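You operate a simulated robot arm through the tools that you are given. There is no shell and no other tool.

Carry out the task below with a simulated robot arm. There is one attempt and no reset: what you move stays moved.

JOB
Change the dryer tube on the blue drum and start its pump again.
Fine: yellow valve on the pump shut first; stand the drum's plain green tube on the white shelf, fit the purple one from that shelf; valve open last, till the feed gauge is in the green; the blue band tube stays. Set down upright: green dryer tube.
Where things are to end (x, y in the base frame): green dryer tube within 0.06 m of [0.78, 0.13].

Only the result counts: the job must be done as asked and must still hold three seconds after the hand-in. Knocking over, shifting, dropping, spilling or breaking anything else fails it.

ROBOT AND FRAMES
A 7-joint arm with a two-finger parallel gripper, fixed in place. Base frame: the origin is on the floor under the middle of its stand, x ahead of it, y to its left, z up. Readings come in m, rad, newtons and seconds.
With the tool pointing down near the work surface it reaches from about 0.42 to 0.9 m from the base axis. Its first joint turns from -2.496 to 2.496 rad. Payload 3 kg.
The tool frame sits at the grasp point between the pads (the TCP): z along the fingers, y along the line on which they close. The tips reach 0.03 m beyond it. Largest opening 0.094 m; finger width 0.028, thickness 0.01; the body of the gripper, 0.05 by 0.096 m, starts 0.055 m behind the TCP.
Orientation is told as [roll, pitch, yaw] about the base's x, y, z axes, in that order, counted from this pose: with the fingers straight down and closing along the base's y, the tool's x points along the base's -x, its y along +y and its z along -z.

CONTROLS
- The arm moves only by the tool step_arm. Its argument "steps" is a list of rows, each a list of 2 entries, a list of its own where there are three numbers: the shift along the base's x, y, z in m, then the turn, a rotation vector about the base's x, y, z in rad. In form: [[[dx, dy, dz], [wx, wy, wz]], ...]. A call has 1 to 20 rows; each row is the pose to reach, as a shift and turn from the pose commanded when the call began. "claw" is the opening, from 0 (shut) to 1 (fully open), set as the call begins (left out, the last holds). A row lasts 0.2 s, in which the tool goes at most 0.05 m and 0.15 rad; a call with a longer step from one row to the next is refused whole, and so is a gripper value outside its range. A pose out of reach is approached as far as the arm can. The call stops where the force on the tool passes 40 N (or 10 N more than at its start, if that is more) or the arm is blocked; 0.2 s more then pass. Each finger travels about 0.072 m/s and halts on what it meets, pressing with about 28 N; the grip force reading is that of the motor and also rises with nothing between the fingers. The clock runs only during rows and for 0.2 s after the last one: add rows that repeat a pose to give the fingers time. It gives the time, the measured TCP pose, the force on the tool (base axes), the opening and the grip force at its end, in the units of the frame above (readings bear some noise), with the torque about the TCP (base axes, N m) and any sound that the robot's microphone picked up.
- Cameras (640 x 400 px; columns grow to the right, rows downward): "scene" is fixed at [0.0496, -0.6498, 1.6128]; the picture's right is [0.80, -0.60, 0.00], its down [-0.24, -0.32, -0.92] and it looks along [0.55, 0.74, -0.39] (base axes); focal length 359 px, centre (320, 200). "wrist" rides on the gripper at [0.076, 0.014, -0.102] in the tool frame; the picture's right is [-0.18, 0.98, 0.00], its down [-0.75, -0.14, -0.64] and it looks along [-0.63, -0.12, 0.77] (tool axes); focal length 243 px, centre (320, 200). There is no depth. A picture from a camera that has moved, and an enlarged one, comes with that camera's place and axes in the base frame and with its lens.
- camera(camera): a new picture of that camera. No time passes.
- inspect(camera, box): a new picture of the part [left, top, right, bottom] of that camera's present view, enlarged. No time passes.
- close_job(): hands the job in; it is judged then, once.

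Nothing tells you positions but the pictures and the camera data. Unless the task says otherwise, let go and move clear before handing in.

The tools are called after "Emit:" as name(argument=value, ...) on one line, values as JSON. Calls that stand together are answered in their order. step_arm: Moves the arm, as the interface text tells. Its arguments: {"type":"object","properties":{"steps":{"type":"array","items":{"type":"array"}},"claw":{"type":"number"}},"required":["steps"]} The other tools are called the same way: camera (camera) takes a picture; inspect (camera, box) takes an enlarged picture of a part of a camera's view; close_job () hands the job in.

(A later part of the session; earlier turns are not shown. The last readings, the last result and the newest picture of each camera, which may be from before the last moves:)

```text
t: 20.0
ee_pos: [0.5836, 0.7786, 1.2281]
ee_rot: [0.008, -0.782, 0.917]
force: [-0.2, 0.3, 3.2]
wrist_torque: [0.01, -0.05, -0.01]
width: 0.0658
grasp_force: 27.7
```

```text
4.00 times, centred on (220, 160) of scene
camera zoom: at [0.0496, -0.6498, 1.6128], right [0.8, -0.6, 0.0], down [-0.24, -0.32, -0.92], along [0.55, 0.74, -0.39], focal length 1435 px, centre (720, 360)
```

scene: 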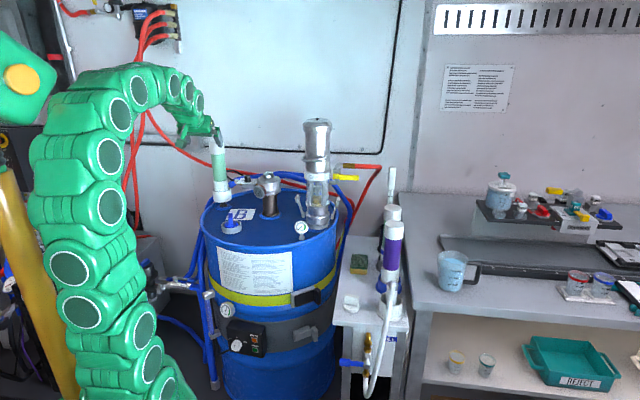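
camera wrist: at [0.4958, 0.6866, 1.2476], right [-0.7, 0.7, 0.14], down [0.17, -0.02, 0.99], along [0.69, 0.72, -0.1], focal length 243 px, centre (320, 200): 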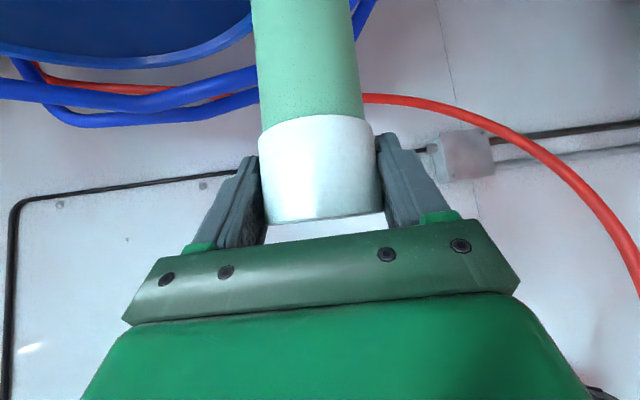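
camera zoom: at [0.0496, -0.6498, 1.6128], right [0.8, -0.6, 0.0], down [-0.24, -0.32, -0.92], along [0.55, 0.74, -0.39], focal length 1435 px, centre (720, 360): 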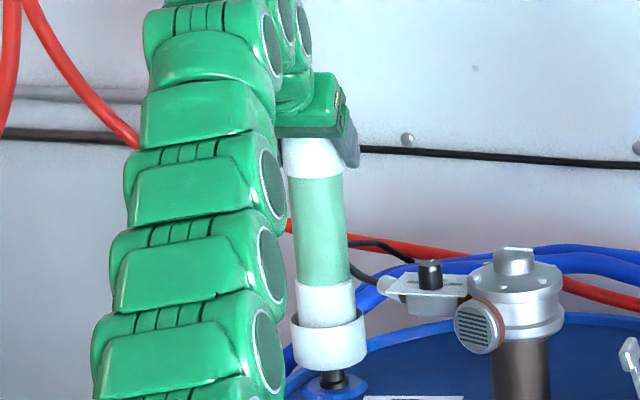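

The cap is gripped, 66 mm wide. I'll lift straight up in small steps and watch the force.

Emit:
step_arm(steps=[[[0, 0, 0.008], [0, 0, 0]], [[0, 0, 0.016], [0, 0, 0]], [[0, 0, 0.024], [0, 0, 0]], [[0, 0, 0.032], [0, 0, 0]], [[0, 0, 0.032], [0, 0, 0]]])

Emit:
inspect(camera="scene", box=[180, 110, 260, 210])

Emit:
camera(camera="wrist")

```text
t: 21.2
ee_pos: [0.581, 0.7776, 1.2584]
ee_rot: [0.007, -0.781, 0.919]
force: [-0.3, 0.9, -3.9]
wrist_torque: [0.0, -0.02, 0.01]
width: 0.0657
grasp_force: 27.8
```

```text
4.00 times, centred on (220, 160) of scene
camera zoom: at [0.0496, -0.6498, 1.6128], right [0.8, -0.6, 0.0], down [-0.24, -0.32, -0.92], along [0.55, 0.74, -0.39], focal length 1435 px, centre (720, 360)
```

zoom: 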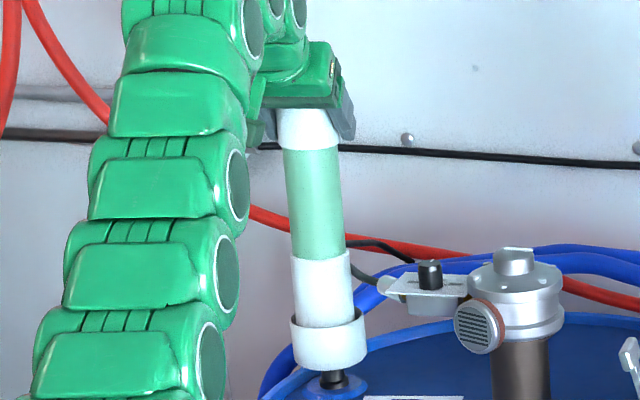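

```text
taken
camera wrist: at [0.4937, 0.6853, 1.2781], right [-0.7, 0.7, 0.14], down [0.17, -0.02, 0.99], along [0.69, 0.72, -0.1], focal length 243 px, centre (320, 200)
```

wrist: 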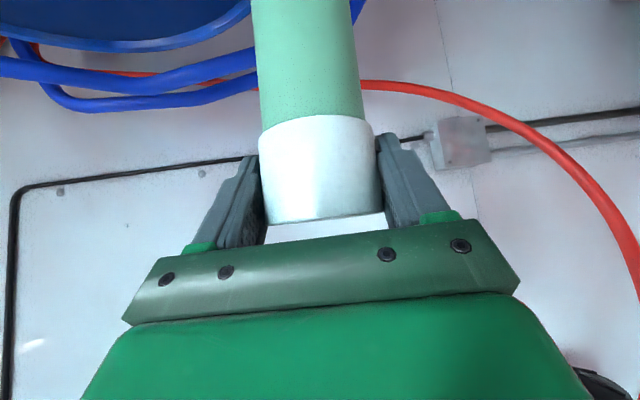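

The tube comes out smoothly and weighs about 4 N. I'll keep lifting until it clears the cup.

Emit:
step_arm(steps=[[[0, 0, 0.02], [0, 0, 0]], [[0, 0, 0.045], [0, 0, 0]], [[0, 0, 0.07], [0, 0, 0]], [[0, 0, 0.09], [0, 0, 0]], [[0, 0, 0.09], [0, 0, 0]]])

Emit:
camera(camera="scene")

Emit:
inspect(camera="scene", box=[180, 90, 270, 210])

```text
t: 22.4
ee_pos: [0.5625, 0.7386, 1.3183]
ee_rot: [0.012, -0.779, 0.918]
force: [-4.8, 2.8, -2.3]
wrist_torque: [-0.08, 0.07, -0.19]
width: 0.0658
grasp_force: 28.2
out of reach, approached as far as the arm can: row 1, 2, 3, 4, 5
```

```text
taken
```

scene: 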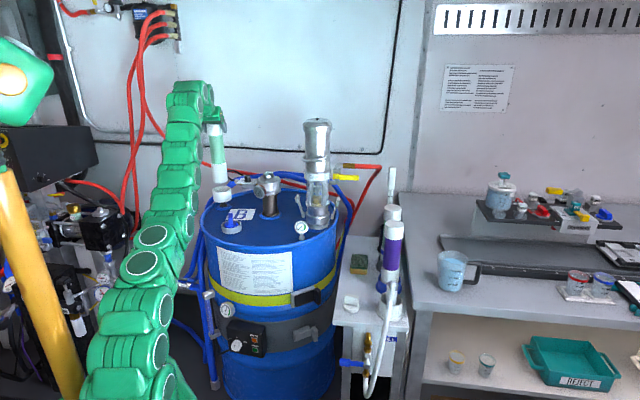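

```text
3.33 times, centred on (225, 150) of scene
camera zoom: at [0.0496, -0.6498, 1.6128], right [0.8, -0.6, 0.0], down [-0.24, -0.32, -0.92], along [0.55, 0.74, -0.39], focal length 1196 px, centre (637, 367)
```

zoom: 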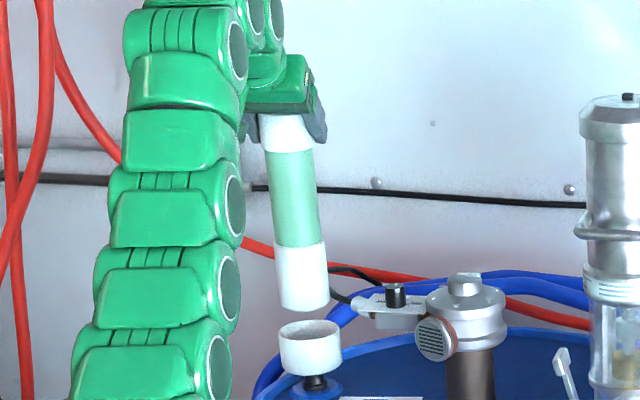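

The tube is out of the cup. The arm hit its reach limit and drew slightly inward, so I'll check the grip and whether the tube is still straight.

Emit:
camera(camera="wrist")

Emit:
inspect(camera="scene", box=[200, 120, 250, 205])

```text
taken
camera wrist: at [0.476, 0.6464, 1.3382], right [-0.71, 0.69, 0.14], down [0.17, -0.02, 0.99], along [0.69, 0.72, -0.1], focal length 243 px, centre (320, 200)
```

wrist: 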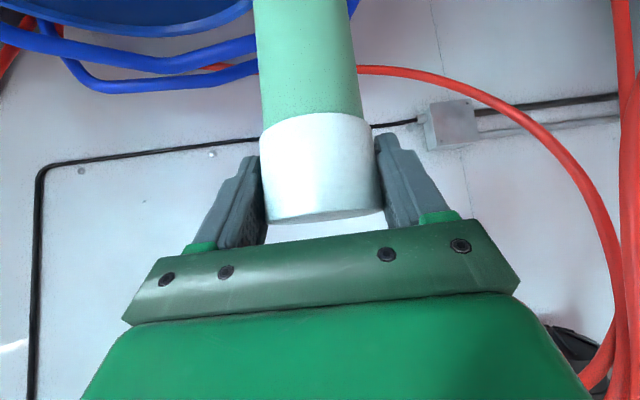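

```text
4.71 times, centred on (225, 162) of scene
camera zoom: at [0.0496, -0.6498, 1.6128], right [0.8, -0.6, 0.0], down [-0.24, -0.32, -0.92], along [0.55, 0.74, -0.39], focal length 1688 px, centre (767, 376)
```

zoom: 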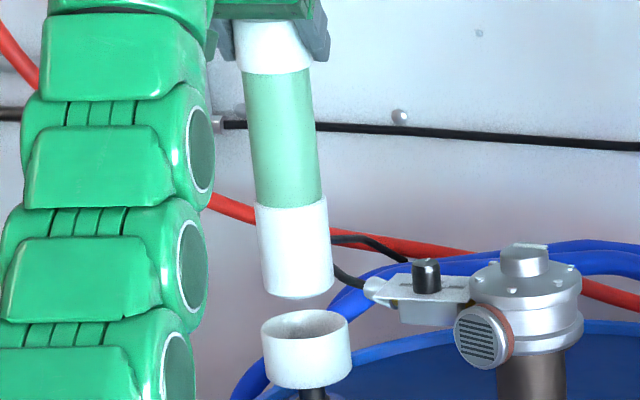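

Emit:
inspect(camera="wrist", box=[230, 0, 410, 240])

```text
1.67 times, centred on (320, 120) of wrist
camera zoom: at [0.476, 0.6464, 1.3382], right [-0.71, 0.69, 0.14], down [0.17, -0.02, 0.99], along [0.69, 0.72, -0.1], focal length 404 px, centre (320, 333)
```

zoom: 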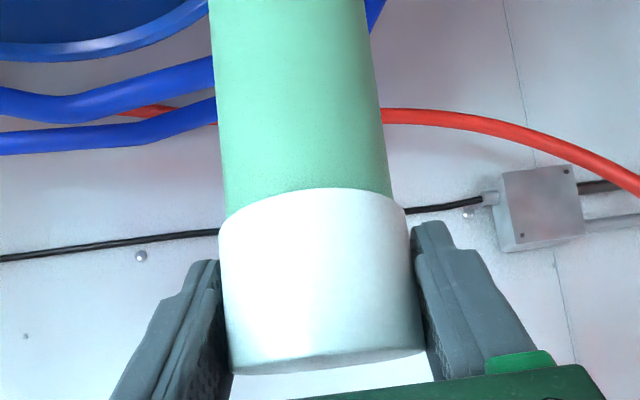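

The tube may be tilted a few degrees in the grip. I'll draw it inward and up, clear of the cup, then read the force again.

Emit:
step_arm(steps=[[[-0.012, -0.015, 0.01], [0, 0, 0]], [[-0.03, -0.04, 0.025], [0, 0, 0]], [[-0.05, -0.067, 0.04], [0, 0, 0]], [[-0.05, -0.067, 0.04], [0, 0, 0]], [[-0.05, -0.067, 0.04], [0, 0, 0]]])

Emit:
camera(camera="wrist")

Emit:
inspect(camera="scene", box=[190, 90, 260, 210])

```text
t: 23.6
ee_pos: [0.515, 0.6716, 1.358]
ee_rot: [0.009, -0.781, 0.918]
force: [0.3, 0.0, -3.7]
wrist_torque: [-0.05, 0.0, 0.01]
width: 0.0653
grasp_force: 28.0
```

```text
taken
camera wrist: at [0.4273, 0.5792, 1.3785], right [-0.7, 0.7, 0.14], down [0.17, -0.02, 0.99], along [0.69, 0.72, -0.1], focal length 243 px, centre (320, 200)
```

wrist: 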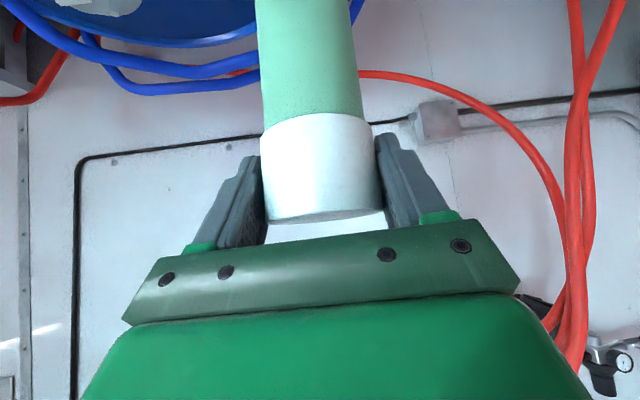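

```text
3.33 times, centred on (225, 150) of scene
camera zoom: at [0.0496, -0.6498, 1.6128], right [0.8, -0.6, 0.0], down [-0.24, -0.32, -0.92], along [0.55, 0.74, -0.39], focal length 1196 px, centre (637, 367)
```

zoom: 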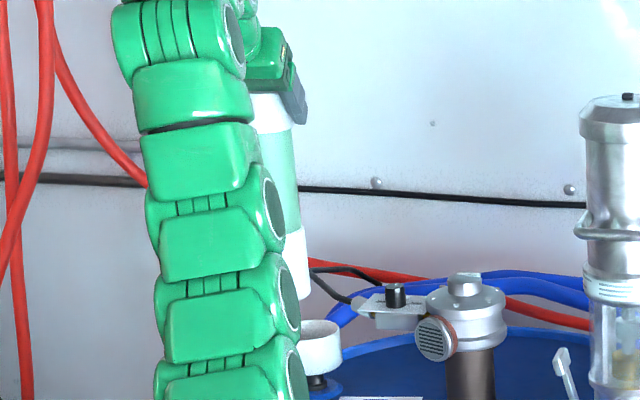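

Emit:
inspect(camera="wrist", box=[240, 90, 400, 230])

Emit:
inspect(camera="scene", box=[190, 170, 260, 230])

```text
2.86 times, centred on (320, 160) of wrist
camera zoom: at [0.4273, 0.5792, 1.3785], right [-0.7, 0.7, 0.14], down [0.17, -0.02, 0.99], along [0.69, 0.72, -0.1], focal length 693 px, centre (320, 314)
```

zoom: 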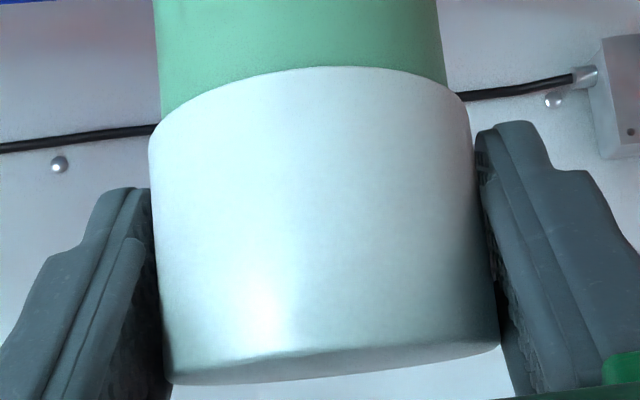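

```text
6.67 times, centred on (225, 200) of scene
camera zoom: at [0.0496, -0.6498, 1.6128], right [0.8, -0.6, 0.0], down [-0.24, -0.32, -0.92], along [0.55, 0.74, -0.39], focal length 2391 px, centre (953, 200)
```

zoom: 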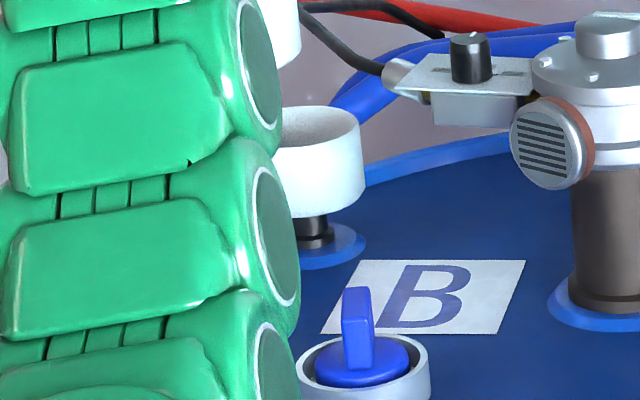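

Only the tube's weight (3.7 N) shows now, so it is clear, and it leans about 4° toward the arm. The shelf top is at about z 0.815. I'll swing the tube around over the near side toward the shelf, keeping it high.

Emit:
step_arm(steps=[[[-0.0125, -0.044, 0], [0, 0, -0.05]], [[-0.025, -0.088, 0], [0, 0, -0.1]], [[-0.0375, -0.132, 0], [0, 0, -0.15]], [[-0.05, -0.176, 0], [0, 0, -0.2]], [[-0.0625, -0.22, 0], [0, 0, -0.25]], [[-0.0485, -0.26, 0], [0, 0, -0.3]], [[-0.0345, -0.3, 0], [0, 0, -0.35]], [[-0.0205, -0.34, 0], [0, 0, -0.4]], [[-0.0065, -0.38, 0], [0, 0, -0.45]], [[0.0075, -0.42, 0], [0, 0, -0.5]], [[0.0275, -0.453, -0.005], [0, 0, -0.56]], [[0.0475, -0.486, -0.01], [0, 0, -0.61]], [[0.0675, -0.519, -0.015], [0, 0, -0.66]], [[0.0875, -0.55, -0.02], [0, 0, -0.72]], [[0.0875, -0.55, -0.02], [0, 0, -0.72]], [[0.0875, -0.55, -0.02], [0, 0, -0.72]]])

Emit:
camera(camera="wrist")

Emit:
camera(camera="scene")

```text
t: 27.0
ee_pos: [0.6801, 0.1358, 1.338]
ee_rot: [0.009, -0.782, 0.198]
force: [0.0, -0.5, -3.7]
wrist_torque: [-0.01, 0.02, -0.02]
width: 0.0654
grasp_force: 27.4
out of reach, approached as far as the arm can: row 5, 6, 7, 8, 9, 10, 11, 12, 13, 14, 15, 16
```

```text
taken
camera wrist: at [0.5542, 0.1241, 1.3587], right [-0.07, 0.99, 0.14], down [0.11, -0.13, 0.99], along [0.99, 0.08, -0.1], focal length 243 px, centre (320, 200)
```

wrist: 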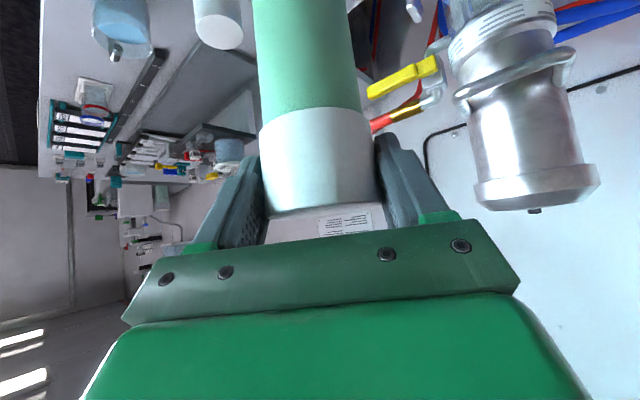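

```text
taken
```

scene: 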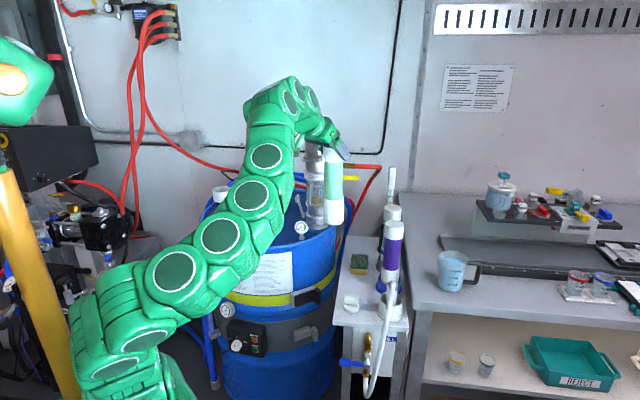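

The tube is now over the shelf side at (0.68, 0.136). I'll move over to (0.77, 0.14), correct the tilt and descend part-way.

Emit:
step_arm(steps=[[[0.03, 0.002, -0.01], [-0.0046, 0.0229, 0]], [[0.06, 0.004, -0.025], [-0.0092, 0.0457, 0]], [[0.09, 0.006, -0.04], [-0.0138, 0.0686, 0]], [[0.09, 0.006, -0.085], [-0.0138, 0.0686, 0]], [[0.09, 0.006, -0.13], [-0.0138, 0.0686, 0]], [[0.09, 0.006, -0.175], [-0.0138, 0.0686, 0]], [[0.09, 0.006, -0.215], [-0.0138, 0.0686, 0]], [[0.09, 0.006, -0.238], [-0.0138, 0.0686, 0]], [[0.09, 0.006, -0.238], [-0.0138, 0.0686, 0]], [[0.09, 0.006, -0.238], [-0.0138, 0.0686, 0]]])

Emit:
camera(camera="wrist")

Emit:
camera(camera="scene")

Emit:
inspect(camera="scene", box=[320, 180, 430, 330])

```text
t: 28.7
ee_pos: [0.716, 0.2823, 1.2505]
ee_rot: [0.271, -0.859, 0.25]
force: [-72.7, -21.6, 24.9]
wrist_torque: [1.35, 0.14, 3.75]
width: 0.0653
grasp_force: 27.9
out of reach, approached as far as the arm can: row 7, 8
stopped in row 8: the force on the tool passed its limit at 151 N (the readings are from after the stop); the commanded pose is now the measured one
```

```text
taken
camera wrist: at [0.5958, 0.2378, 1.2618], right [-0.31, 0.9, 0.31], down [0.13, -0.28, 0.95], along [0.94, 0.34, -0.03], focal length 243 px, centre (320, 200)
```

wrist: 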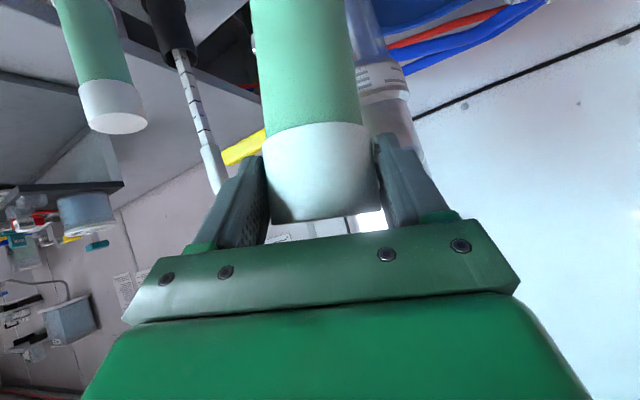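

```text
taken
```

scene: 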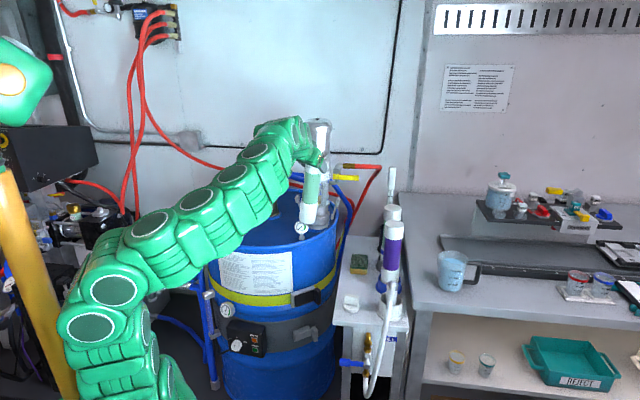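

```text
2.67 times, centred on (375, 255) of scene
camera zoom: at [0.0496, -0.6498, 1.6128], right [0.8, -0.6, 0.0], down [-0.24, -0.32, -0.92], along [0.55, 0.74, -0.39], focal length 956 px, centre (173, 53)
```

zoom: 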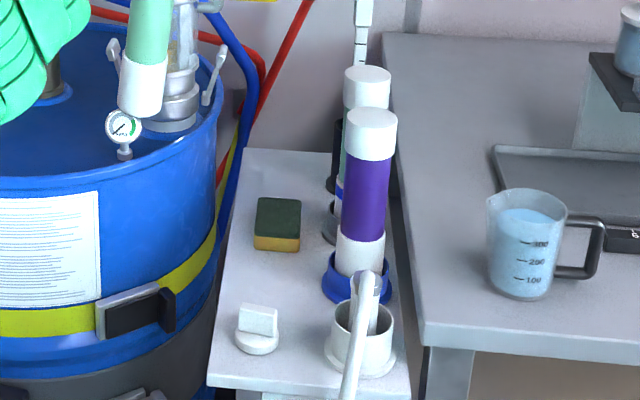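

The arm ran out of reach while descending, swung toward the pump, and the left finger hit something near the pump's handle. I'll check for damage before backing off.

Emit:
inspect(camera="scene", box=[260, 100, 380, 250])

Emit:
inspect(camera="wrist", box=[220, 0, 440, 240])

```text
2.67 times, centred on (320, 175) of scene
camera zoom: at [0.0496, -0.6498, 1.6128], right [0.8, -0.6, 0.0], down [-0.24, -0.32, -0.92], along [0.55, 0.74, -0.39], focal length 956 px, centre (320, 267)
```

zoom: 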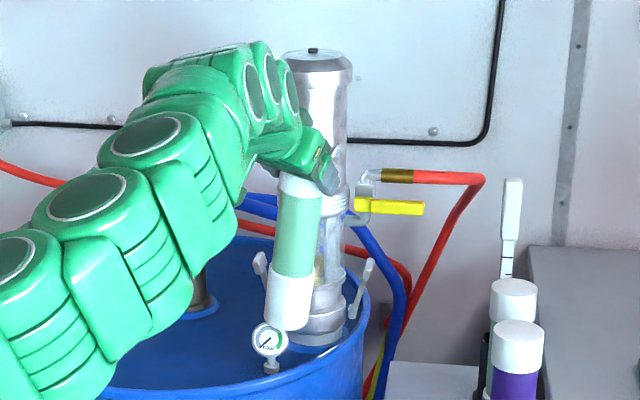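

```text
1.67 times, centred on (330, 120) of wrist
camera zoom: at [0.5958, 0.2378, 1.2618], right [-0.31, 0.9, 0.31], down [0.13, -0.28, 0.95], along [0.94, 0.34, -0.03], focal length 404 px, centre (303, 333)
```

zoom: 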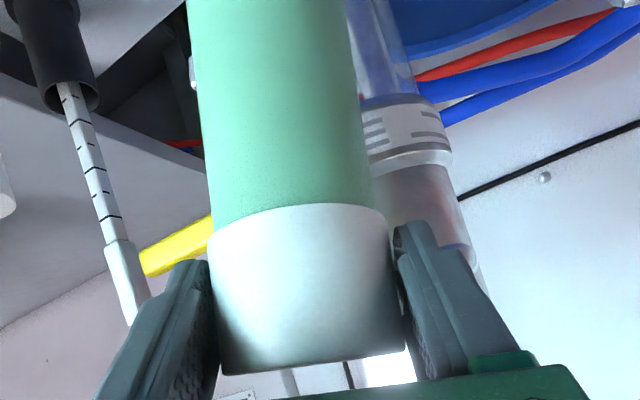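

The pump, gauge and lever all look undisturbed and the tube is still held. I'll back off gently, away from the pump toward -y, and raise a little.

Emit:
step_arm(steps=[[[-0.01, -0.01, 0.005], [0, 0, 0]], [[-0.015, -0.03, 0.015], [0, 0, 0]], [[-0.015, -0.055, 0.03], [0, 0, 0]], [[-0.015, -0.08, 0.045], [0, 0, 0]], [[-0.015, -0.08, 0.045], [0, 0, 0]]])

Emit:
camera(camera="wrist")

Emit:
camera(camera="scene")

```text
t: 29.9
ee_pos: [0.7039, 0.1999, 1.2935]
ee_rot: [0.266, -0.854, 0.251]
force: [-0.1, -0.3, -3.9]
wrist_torque: [-0.07, 0.05, 0.02]
width: 0.0653
grasp_force: 28.1
out of reach, approached as far as the arm can: row 1, 2, 3
```

```text
taken
camera wrist: at [0.584, 0.155, 1.305], right [-0.31, 0.9, 0.31], down [0.13, -0.28, 0.95], along [0.94, 0.33, -0.03], focal length 243 px, centre (320, 200)
```

wrist: 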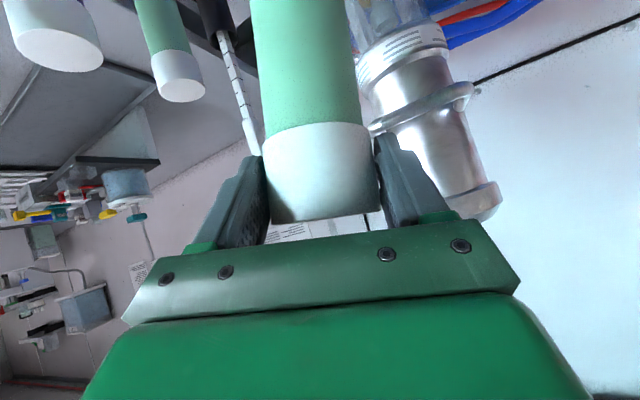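

```text
taken
```

scene: 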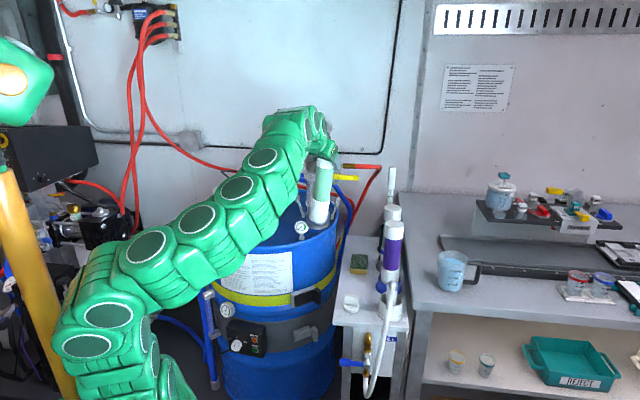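

The tool force is back to just the tube's weight, and the pump is unmoved. I'll use short moves and check for reach flags. Next I'll shift further from the pump and level the roll that crept in.

Emit:
step_arm(steps=[[[0.01, -0.025, 0.005], [-0.04, 0.02, 0.0]], [[0.02, -0.05, 0.01], [-0.08, 0.04, 0.0]], [[0.03, -0.075, 0.01], [-0.12, 0.06, 0.0]], [[0.03, -0.09, 0.01], [-0.16, 0.08, 0.0]], [[0.03, -0.09, 0.01], [-0.2, 0.094, 0.0]], [[0.03, -0.09, 0.01], [-0.2, 0.094, 0.0]], [[0.03, -0.09, 0.01], [-0.2, 0.094, 0.0]]])

Emit:
camera(camera="scene")

Emit:
camera(camera="wrist")

```text
t: 31.5
ee_pos: [0.7333, 0.1107, 1.3031]
ee_rot: [0.044, -0.702, 0.41]
force: [-0.2, -0.2, -3.5]
wrist_torque: [0.01, -0.02, 0.01]
width: 0.0651
grasp_force: 28.2
```

```text
taken
```

scene: 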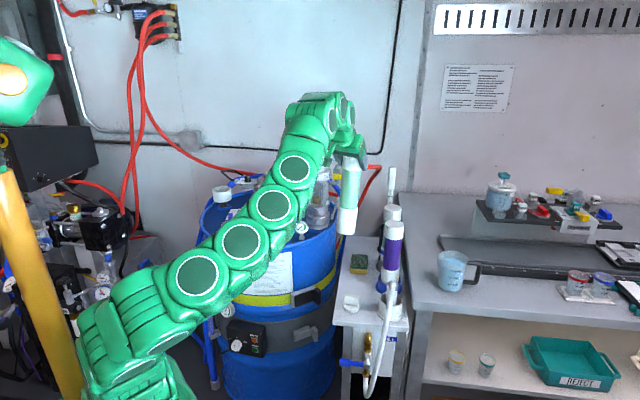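

```text
taken
camera wrist: at [0.6154, 0.0705, 1.3334], right [-0.29, 0.95, 0.15], down [0.22, -0.09, 0.97], along [0.93, 0.31, -0.18], focal length 243 px, centre (320, 200)
```

wrist: 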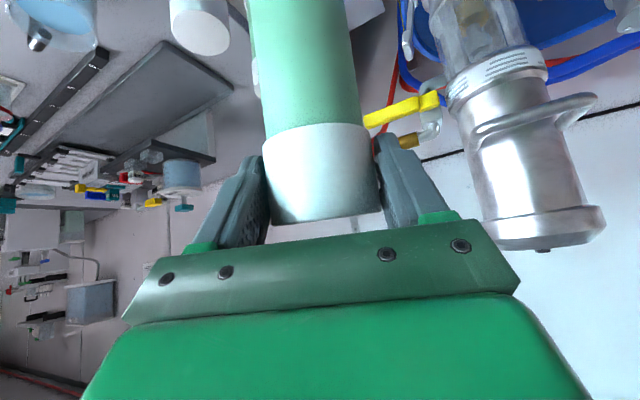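

No reach flags this time, and the tube hangs near (0.733, 0.111). I'll move toward the spot in short steps, starting to descend.

Emit:
step_arm(steps=[[[0.012, 0.008, -0.025], [-0.01, -0.01, 0.0]], [[0.025, 0.016, -0.05], [-0.02, -0.02, 0.0]], [[0.035, 0.024, -0.075], [-0.02, -0.02, 0.0]], [[0.035, 0.024, -0.075], [-0.02, -0.02, 0.0]]])

Emit:
camera(camera="scene")

```text
t: 32.5
ee_pos: [0.7699, 0.1351, 1.2293]
ee_rot: [0.009, -0.71, 0.432]
force: [-0.2, 0.2, -4.3]
wrist_torque: [-0.03, 0.01, -0.04]
width: 0.0651
grasp_force: 27.9
```

```text
taken
```

scene: 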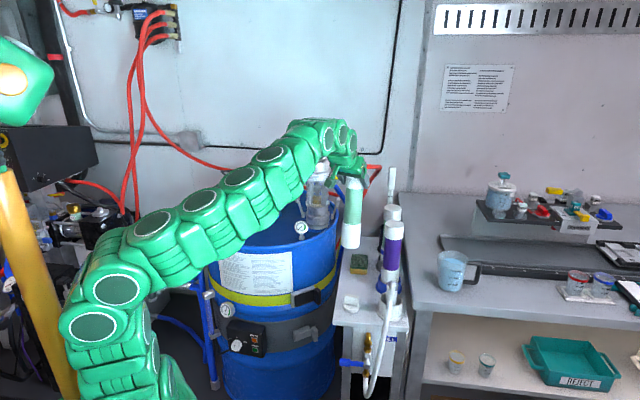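

The pose is reached cleanly, with the tube upright over the spot. I'll keep descending in short steps.

Emit:
step_arm(steps=[[[0, 0, -0.02], [0, 0, 0]], [[0, 0, -0.04], [0, 0, 0]], [[0, 0, -0.055], [0, 0, 0]], [[0, 0, -0.055], [0, 0, 0]]])

```text
t: 33.5
ee_pos: [0.7691, 0.1348, 1.1739]
ee_rot: [0.01, -0.712, 0.429]
force: [-0.1, -0.6, -4.1]
wrist_torque: [0.0, -0.03, 0.01]
width: 0.0651
grasp_force: 28.4
```

Still clean at z 1.174. I'll take a further 3 cm.

Emit:
step_arm(steps=[[[0, 0, -0.015], [0, 0, 0]], [[0, 0, -0.03], [0, 0, 0]], [[0, 0, -0.03], [0, 0, 0]]])

Emit:
camera(camera="scene")

```text
t: 34.3
ee_pos: [0.7707, 0.1354, 1.1439]
ee_rot: [0.01, -0.71, 0.428]
force: [0.1, -0.6, -3.5]
wrist_torque: [0.01, 0.0, -0.01]
width: 0.0651
grasp_force: 27.9
```

```text
taken
```

scene: 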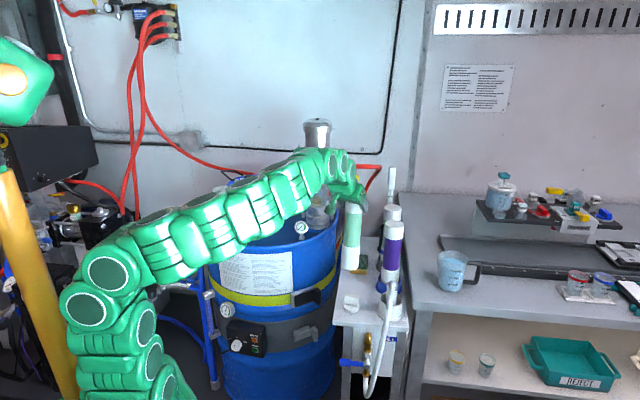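

Emit:
step_arm(steps=[[[0, 0, -0.015], [0, 0, 0]], [[0, 0, -0.03], [0, 0, 0]], [[0, 0, -0.03], [0, 0, 0]]])

```text
t: 35.1
ee_pos: [0.7693, 0.1366, 1.1439]
ee_rot: [0.008, -0.707, 0.431]
force: [-0.6, 0.2, -4.5]
wrist_torque: [0.02, -0.03, 0.0]
width: 0.0649
grasp_force: 28.0
out of reach, approached as far as the arm can: row 1, 2, 3
```

The wrist limit stops the descent at z 1.144 with this heading. I'll turn the tool's heading about the vertical, which keeps the tube upright, and see whether that allows going lower.

Emit:
step_arm(steps=[[[0, 0, 0.01], [0, 0, 0.06]], [[0, 0, 0.02], [0, 0, 0.14]], [[0, 0, 0.02], [0, 0, 0.22]], [[0, 0, 0.02], [0, 0, 0.3]], [[0, 0, 0.02], [0, 0, 0.37]], [[0, 0, 0.02], [0, 0, 0.37]]])

Emit:
camera(camera="scene")

```text
t: 36.5
ee_pos: [0.7716, 0.1365, 1.1648]
ee_rot: [0.007, -0.712, 0.801]
force: [0.0, -0.7, -3.8]
wrist_torque: [0.0, 0.0, 0.01]
width: 0.0649
grasp_force: 27.9
```

```text
taken
```

scene: 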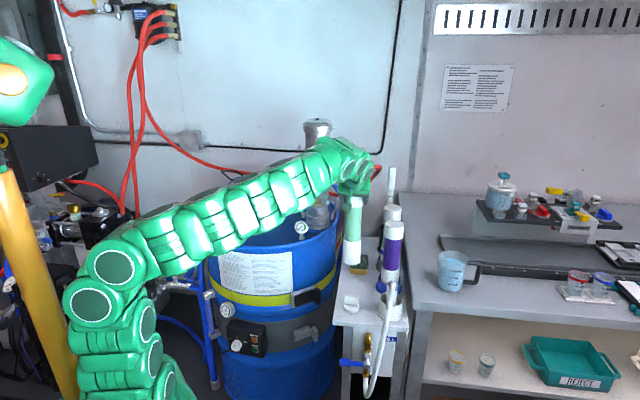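

No flags at the new heading of 0.80 rad. I'll test the descent again.

Emit:
step_arm(steps=[[[0, 0, -0.015], [0, 0, 0]], [[0, 0, -0.03], [0, 0, 0]], [[0, 0, -0.045], [0, 0, 0]], [[0, 0, -0.045], [0, 0, 0]]])

```text
t: 37.5
ee_pos: [0.7715, 0.1369, 1.121]
ee_rot: [0.01, -0.713, 0.801]
force: [0.0, -0.1, -3.6]
wrist_torque: [0.04, 0.02, -0.05]
width: 0.0652
grasp_force: 27.6
```

Lower already. Continuing in 3 cm steps.

Emit:
step_arm(steps=[[[0, 0, -0.015], [0, 0, 0]], [[0, 0, -0.03], [0, 0, 0]], [[0, 0, -0.03], [0, 0, 0]]])

Emit:
inspect(camera="scene", box=[320, 170, 430, 330])

```text
t: 38.3
ee_pos: [0.7722, 0.1362, 1.0893]
ee_rot: [0.007, -0.712, 0.802]
force: [-0.5, -0.1, -4.5]
wrist_torque: [-0.02, -0.01, 0.0]
width: 0.0651
grasp_force: 27.8
```

```text
2.50 times, centred on (375, 250) of scene
camera zoom: at [0.0496, -0.6498, 1.6128], right [0.8, -0.6, 0.0], down [-0.24, -0.32, -0.92], along [0.55, 0.74, -0.39], focal length 897 px, centre (182, 75)
```

zoom: 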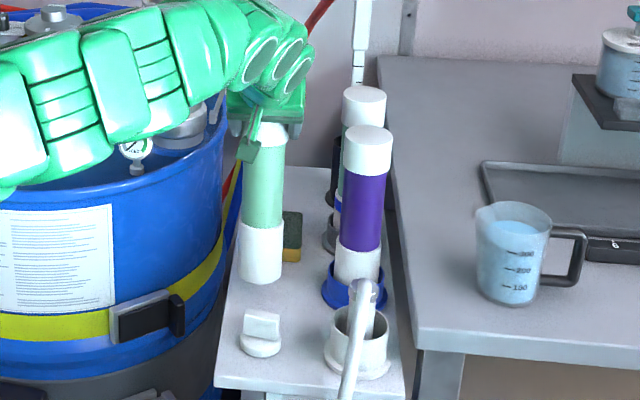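

The tube bottom is about 5 cm above the shelf. I'll descend further with small steps near contact.

Emit:
step_arm(steps=[[[0, 0, -0.015], [0, 0, 0]], [[0, 0, -0.03], [0, 0, 0]], [[0, 0, -0.03], [0, 0, 0]]])

Emit:
inspect(camera="scene", box=[330, 190, 420, 310])

```text
t: 39.1
ee_pos: [0.772, 0.1359, 1.0599]
ee_rot: [0.012, -0.711, 0.801]
force: [-0.2, -0.5, -3.3]
wrist_torque: [0.0, -0.02, 0.02]
width: 0.0648
grasp_force: 27.9
```

```text
3.33 times, centred on (375, 250) of scene
camera zoom: at [0.0496, -0.6498, 1.6128], right [0.8, -0.6, 0.0], down [-0.24, -0.32, -0.92], along [0.55, 0.74, -0.39], focal length 1196 px, centre (137, 33)
```

zoom: 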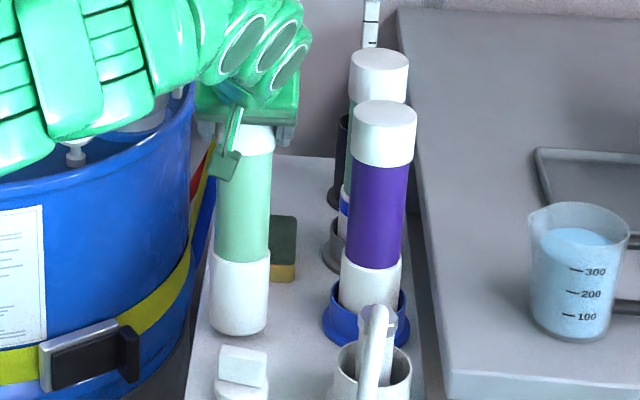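

Emit:
step_arm(steps=[[[0, 0, -0.006], [0, 0, 0]], [[0, 0, -0.012], [0, 0, 0]], [[0, 0, -0.012], [0, 0, 0]]])

Emit:
inspect(camera="scene", box=[340, 230, 400, 310])

```text
t: 39.9
ee_pos: [0.7725, 0.1361, 1.0593]
ee_rot: [0.01, -0.711, 0.802]
force: [-0.3, 0.6, -3.2]
wrist_torque: [0.02, -0.01, 0.03]
width: 0.0647
grasp_force: 28.2
out of reach, approached as far as the arm can: row 1, 2, 3
```

```text
5.00 times, centred on (370, 270) of scene
camera zoom: at [0.0496, -0.6498, 1.6128], right [0.8, -0.6, 0.0], down [-0.24, -0.32, -0.92], along [0.55, 0.74, -0.39], focal length 1793 px, centre (70, -150)
```

zoom: 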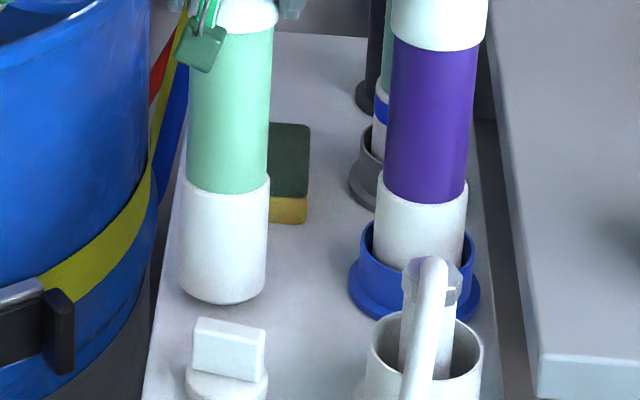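

The limit is now at z 1.059, about 2 cm short. Turning the heading further should free that, so I'll add 0.25 rad and continue down.

Emit:
step_arm(steps=[[[0, 0, 0.006], [0, 0, 0.08]], [[0, 0, 0.006], [0, 0, 0.16]], [[0, 0, 0.006], [0, 0, 0.25]], [[0, 0, 0.0], [0, 0, 0.25]], [[0, 0, -0.006], [0, 0, 0.25]], [[0, 0, -0.006], [0, 0, 0.25]]])

Emit:
inspect(camera="scene", box=[320, 170, 430, 330])

```text
t: 41.3
ee_pos: [0.7734, 0.1368, 1.0559]
ee_rot: [0.006, -0.713, 1.05]
force: [-1.7, -1.3, 25.4]
wrist_torque: [0.22, -0.19, -0.07]
width: 0.0652
grasp_force: 28.1
```

```text
2.50 times, centred on (375, 250) of scene
camera zoom: at [0.0496, -0.6498, 1.6128], right [0.8, -0.6, 0.0], down [-0.24, -0.32, -0.92], along [0.55, 0.74, -0.39], focal length 897 px, centre (182, 75)
```

zoom: 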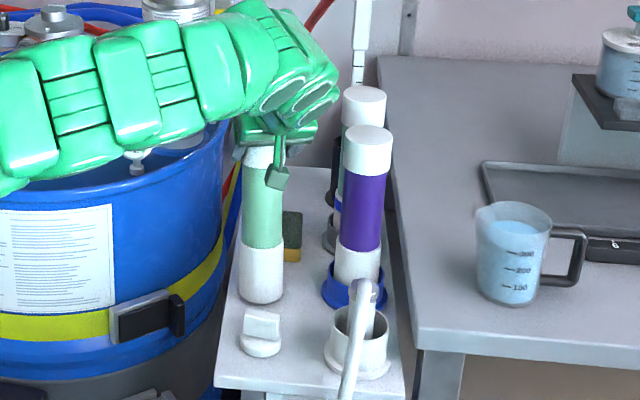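

The tool now reads +25 N upward, so the tube is standing on the shelf at (0.773, 0.137). I'll ease the pressure before opening.

Emit:
step_arm(steps=[[[0, 0, 0.002], [0, 0, 0]], [[0, 0, 0.0035], [0, 0, 0]], [[0, 0, 0.0035], [0, 0, 0]]])

Emit:
inspect(camera="scene", box=[340, 200, 400, 310])

Emit:
camera(camera="wrist")

```text
t: 42.1
ee_pos: [0.7723, 0.1365, 1.0564]
ee_rot: [0.008, -0.712, 1.052]
force: [0.2, 0.4, -3.2]
wrist_torque: [0.01, -0.01, 0.03]
width: 0.0648
grasp_force: 27.6
```

```text
3.64 times, centred on (370, 255) of scene
camera zoom: at [0.0496, -0.6498, 1.6128], right [0.8, -0.6, 0.0], down [-0.24, -0.32, -0.92], along [0.55, 0.74, -0.39], focal length 1304 px, centre (138, 0)
```

zoom: 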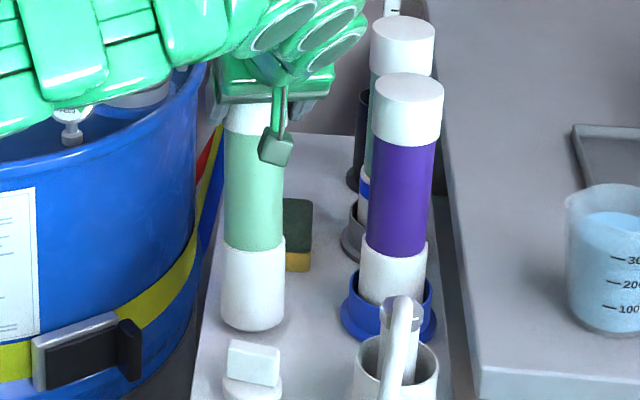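

```text
taken
camera wrist: at [0.6987, 0.0343, 1.0855], right [-0.79, 0.6, 0.13], down [0.2, 0.06, 0.98], along [0.58, 0.79, -0.17], focal length 243 px, centre (320, 200)
```

wrist: 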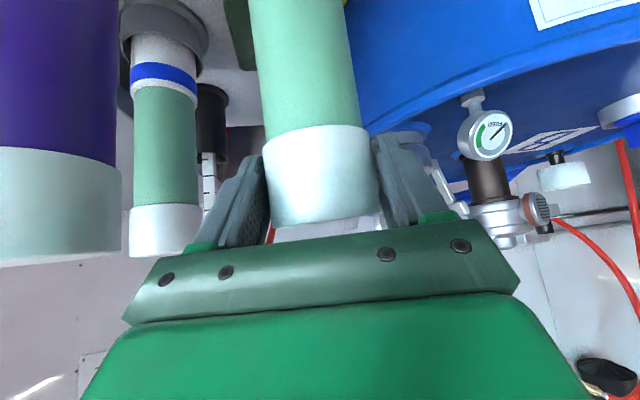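

The tube is hanging just off the surface again, with no contact load. I'll lower 2 mm for light contact, then release.

Emit:
step_arm(steps=[[[0, 0, -0.001], [0, 0, 0]], [[0, 0, -0.002], [0, 0, 0]], [[0, 0, -0.002], [0, 0, 0]]])

```text
t: 42.9
ee_pos: [0.7719, 0.1362, 1.055]
ee_rot: [0.006, -0.713, 1.049]
force: [-0.2, 0.5, 3.5]
wrist_torque: [0.04, 0.04, -0.03]
width: 0.0649
grasp_force: 27.8
```

The contact load is light (about 7 N net of the weight). I'll open the gripper.

Emit:
step_arm(steps=[[[0, 0, 0], [0, 0, 0]], [[0, 0, 0], [0, 0, 0]], [[0, 0, 0], [0, 0, 0]], [[0, 0, 0], [0, 0, 0]]], claw=1)

Emit:
inspect(camera="scene", box=[340, 200, 400, 310])

Emit:
camera(camera="wrist")

```text
t: 43.9
ee_pos: [0.7723, 0.1365, 1.055]
ee_rot: [0.008, -0.712, 1.051]
force: [1.1, -0.5, 0.2]
wrist_torque: [-0.01, 0.03, 0.0]
width: 0.094
grasp_force: 0.1
```

```text
3.64 times, centred on (370, 255) of scene
camera zoom: at [0.0496, -0.6498, 1.6128], right [0.8, -0.6, 0.0], down [-0.24, -0.32, -0.92], along [0.55, 0.74, -0.39], focal length 1304 px, centre (138, 0)
```

zoom: 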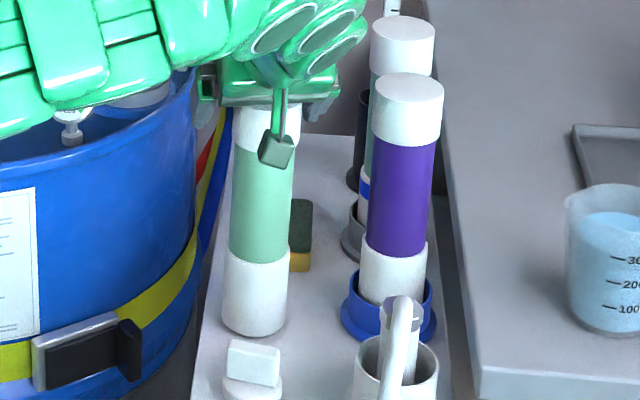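

```text
taken
camera wrist: at [0.6989, 0.0341, 1.0835], right [-0.79, 0.6, 0.13], down [0.2, 0.06, 0.98], along [0.58, 0.79, -0.17], focal length 243 px, centre (320, 200)
```

wrist: 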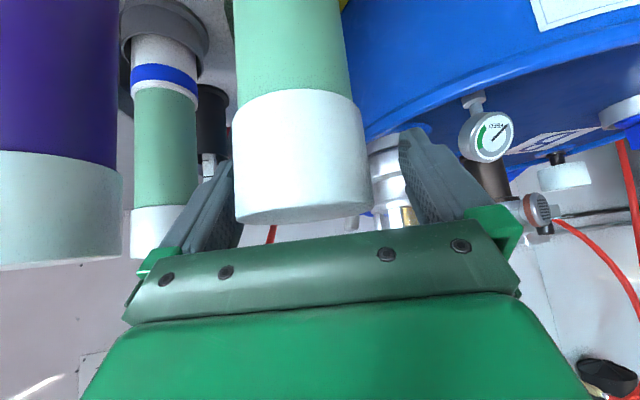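

Released. The tube rocked upright and sits close to the right finger. I'll shift the gripper sideways to centre it before backing out.

Emit:
step_arm(steps=[[[0.005, -0.003, 0], [0, 0, 0]], [[0.0104, -0.006, 0], [0, 0, 0]], [[0.0104, -0.006, 0], [0, 0, 0]]])

Emit:
camera(camera="wrist")

```text
t: 44.7
ee_pos: [0.7839, 0.1286, 1.0546]
ee_rot: [0.007, -0.714, 1.049]
force: [-0.2, -0.3, 0.3]
wrist_torque: [-0.04, -0.02, -0.01]
width: 0.0937
grasp_force: 0.0
```

```text
taken
camera wrist: at [0.7096, 0.0283, 1.0828], right [-0.79, 0.6, 0.13], down [0.2, 0.06, 0.98], along [0.58, 0.79, -0.17], focal length 243 px, centre (320, 200)
```

wrist: 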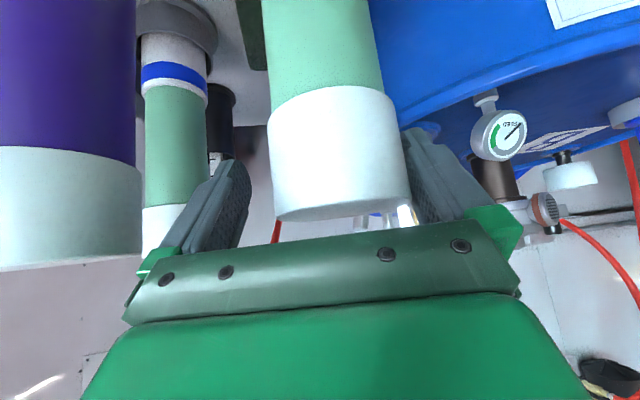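

The tube is roughly centred between the fingers. I'll recentre 3 mm and lift straight up, which keeps clear of the purple tube.

Emit:
step_arm(steps=[[[-0.0026, 0.0015, 0.002], [0, 0, 0]], [[-0.0026, 0.0015, 0.025], [0, 0, 0]], [[-0.0026, 0.0015, 0.055], [0, 0, 0]], [[-0.0026, 0.0015, 0.09], [0, 0, 0]], [[-0.0026, 0.0015, 0.13], [0, 0, 0]], [[-0.0026, 0.0015, 0.13], [0, 0, 0]]])

Emit:
camera(camera="wrist")

Emit:
camera(camera="scene")

```text
t: 46.1
ee_pos: [0.7797, 0.1324, 1.1857]
ee_rot: [0.008, -0.711, 1.049]
force: [0.2, 0.4, -0.4]
wrist_torque: [0.0, -0.03, 0.01]
width: 0.094
grasp_force: 0.2
```

```text
taken
camera wrist: at [0.7069, 0.0305, 1.2151], right [-0.79, 0.61, 0.13], down [0.2, 0.06, 0.98], along [0.58, 0.79, -0.17], focal length 243 px, centre (320, 200)
```

wrist: 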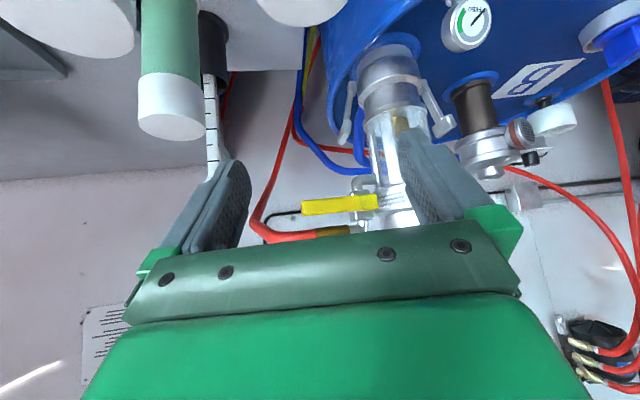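

```text
taken
```

scene: 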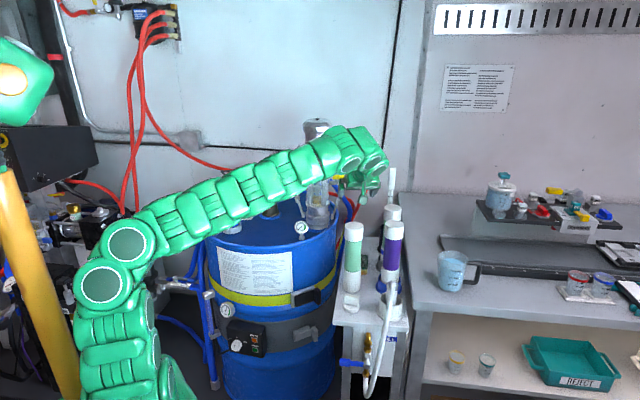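

The green tube stands upright on the shelf. I'll measure where it and the purple tube stand.

Emit:
inspect(camera="scene", box=[335, 195, 415, 255])

Emit:
inspect(camera="scene", box=[335, 250, 415, 320])

Emit:
inspect(camera="wrist", box=[0, 0, 360, 160])

```text
6.67 times, centred on (375, 225) of scene
camera zoom: at [0.0496, -0.6498, 1.6128], right [0.8, -0.6, 0.0], down [-0.24, -0.32, -0.92], along [0.55, 0.74, -0.39], focal length 2391 px, centre (-47, 33)
```

zoom: 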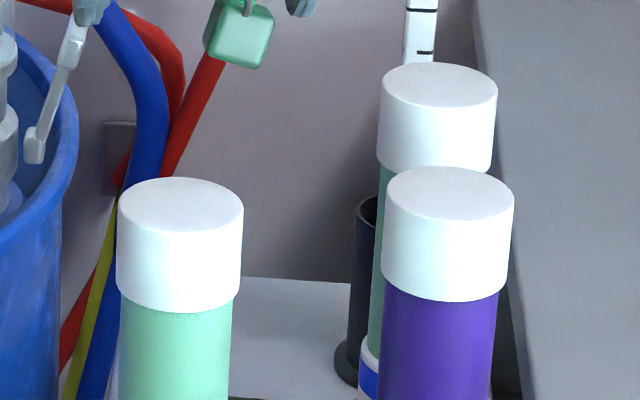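

```text
5.71 times, centred on (375, 285) of scene
camera zoom: at [0.0496, -0.6498, 1.6128], right [0.8, -0.6, 0.0], down [-0.24, -0.32, -0.92], along [0.55, 0.74, -0.39], focal length 2050 px, centre (6, -286)
```

zoom: 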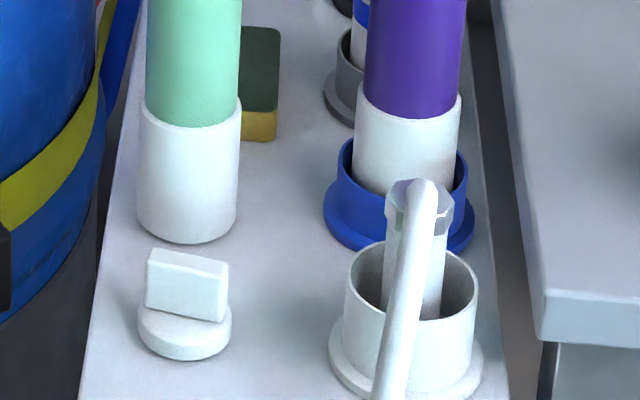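

```text
1.78 times, centred on (180, 80) of wrist
camera zoom: at [0.7069, 0.0305, 1.2151], right [-0.79, 0.61, 0.13], down [0.2, 0.06, 0.98], along [0.58, 0.79, -0.17], focal length 431 px, centre (569, 413)
```

zoom: 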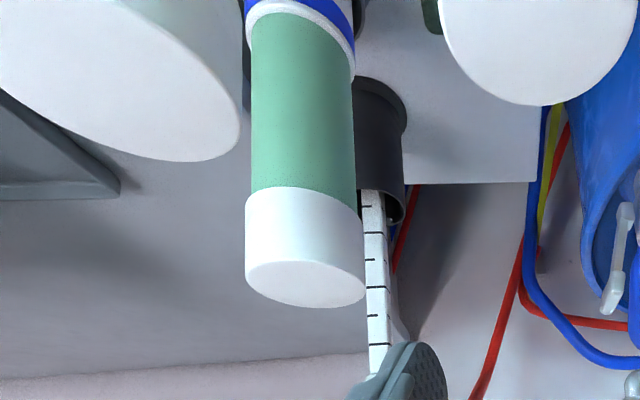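

The green tube is at about (0.775, 0.130), on target. The purple tube's axis is near (0.865, 0.039) with its top near z 1.086. I'll swing to a standoff for it with a flatter pitch (38°), which gives more reach at the drum.

Emit:
step_arm(steps=[[[0.004, -0.03, 0.0], [0.027, -0.019, -0.033]], [[0.008, -0.065, 0.0], [0.054, -0.038, -0.067]], [[0.012, -0.1, 0.0], [0.08, -0.058, -0.1]], [[0.015, -0.135, 0.0], [0.107, -0.077, -0.133]], [[0.0173, -0.17, -0.0], [0.134, -0.096, -0.167]], [[0.0173, -0.17, -0.01], [0.161, -0.1153, -0.2]], [[0.0173, -0.17, -0.02], [0.161, -0.1153, -0.2]], [[0.0173, -0.17, -0.02], [0.161, -0.1153, -0.2]]])

Emit:
camera(camera="wrist")

Emit:
camera(camera="scene")

```text
t: 47.9
ee_pos: [0.7974, -0.0398, 1.1657]
ee_rot: [0.004, -0.908, 0.849]
force: [0.1, -0.7, -0.2]
wrist_torque: [0.02, -0.01, 0.01]
width: 0.094
grasp_force: 0.1
```

```text
taken
camera wrist: at [0.7037, -0.1267, 1.1697], right [-0.67, 0.73, 0.15], down [0.08, -0.13, 0.99], along [0.74, 0.67, 0.03], focal length 243 px, centre (320, 200)
```

wrist: 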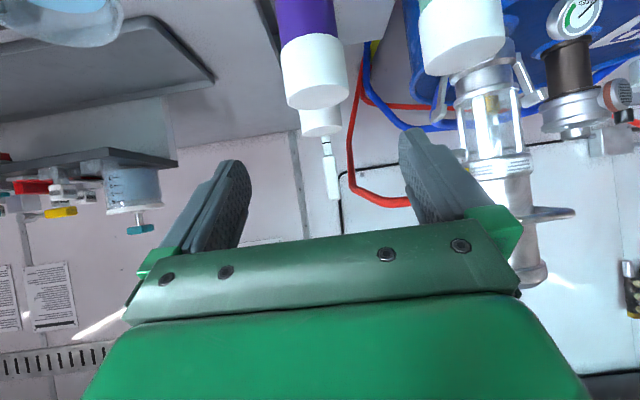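

```text
taken
```

scene: 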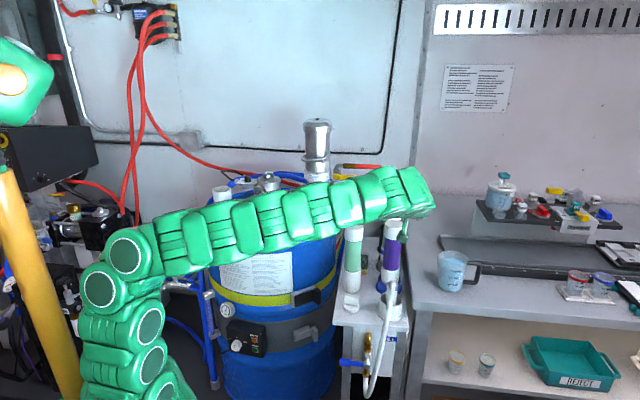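

Reached without reach flags. I'll zoom on the purple cap to refine the approach.

Emit:
inspect(camera="wrist", box=[250, 0, 400, 150])

```text
2.67 times, centred on (325, 75) of wrist
camera zoom: at [0.7037, -0.1267, 1.1697], right [-0.67, 0.73, 0.15], down [0.08, -0.13, 0.99], along [0.74, 0.67, 0.03], focal length 647 px, centre (307, 533)
```

zoom: 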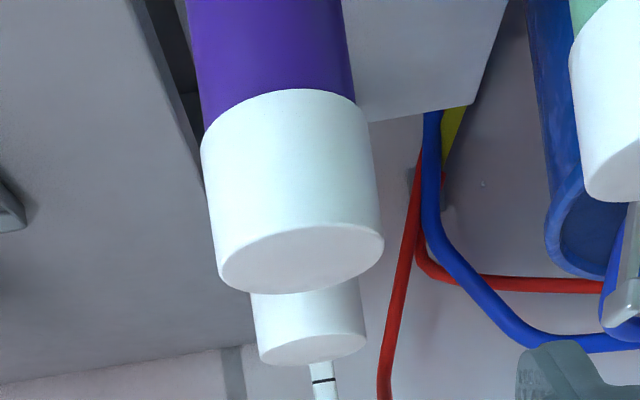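

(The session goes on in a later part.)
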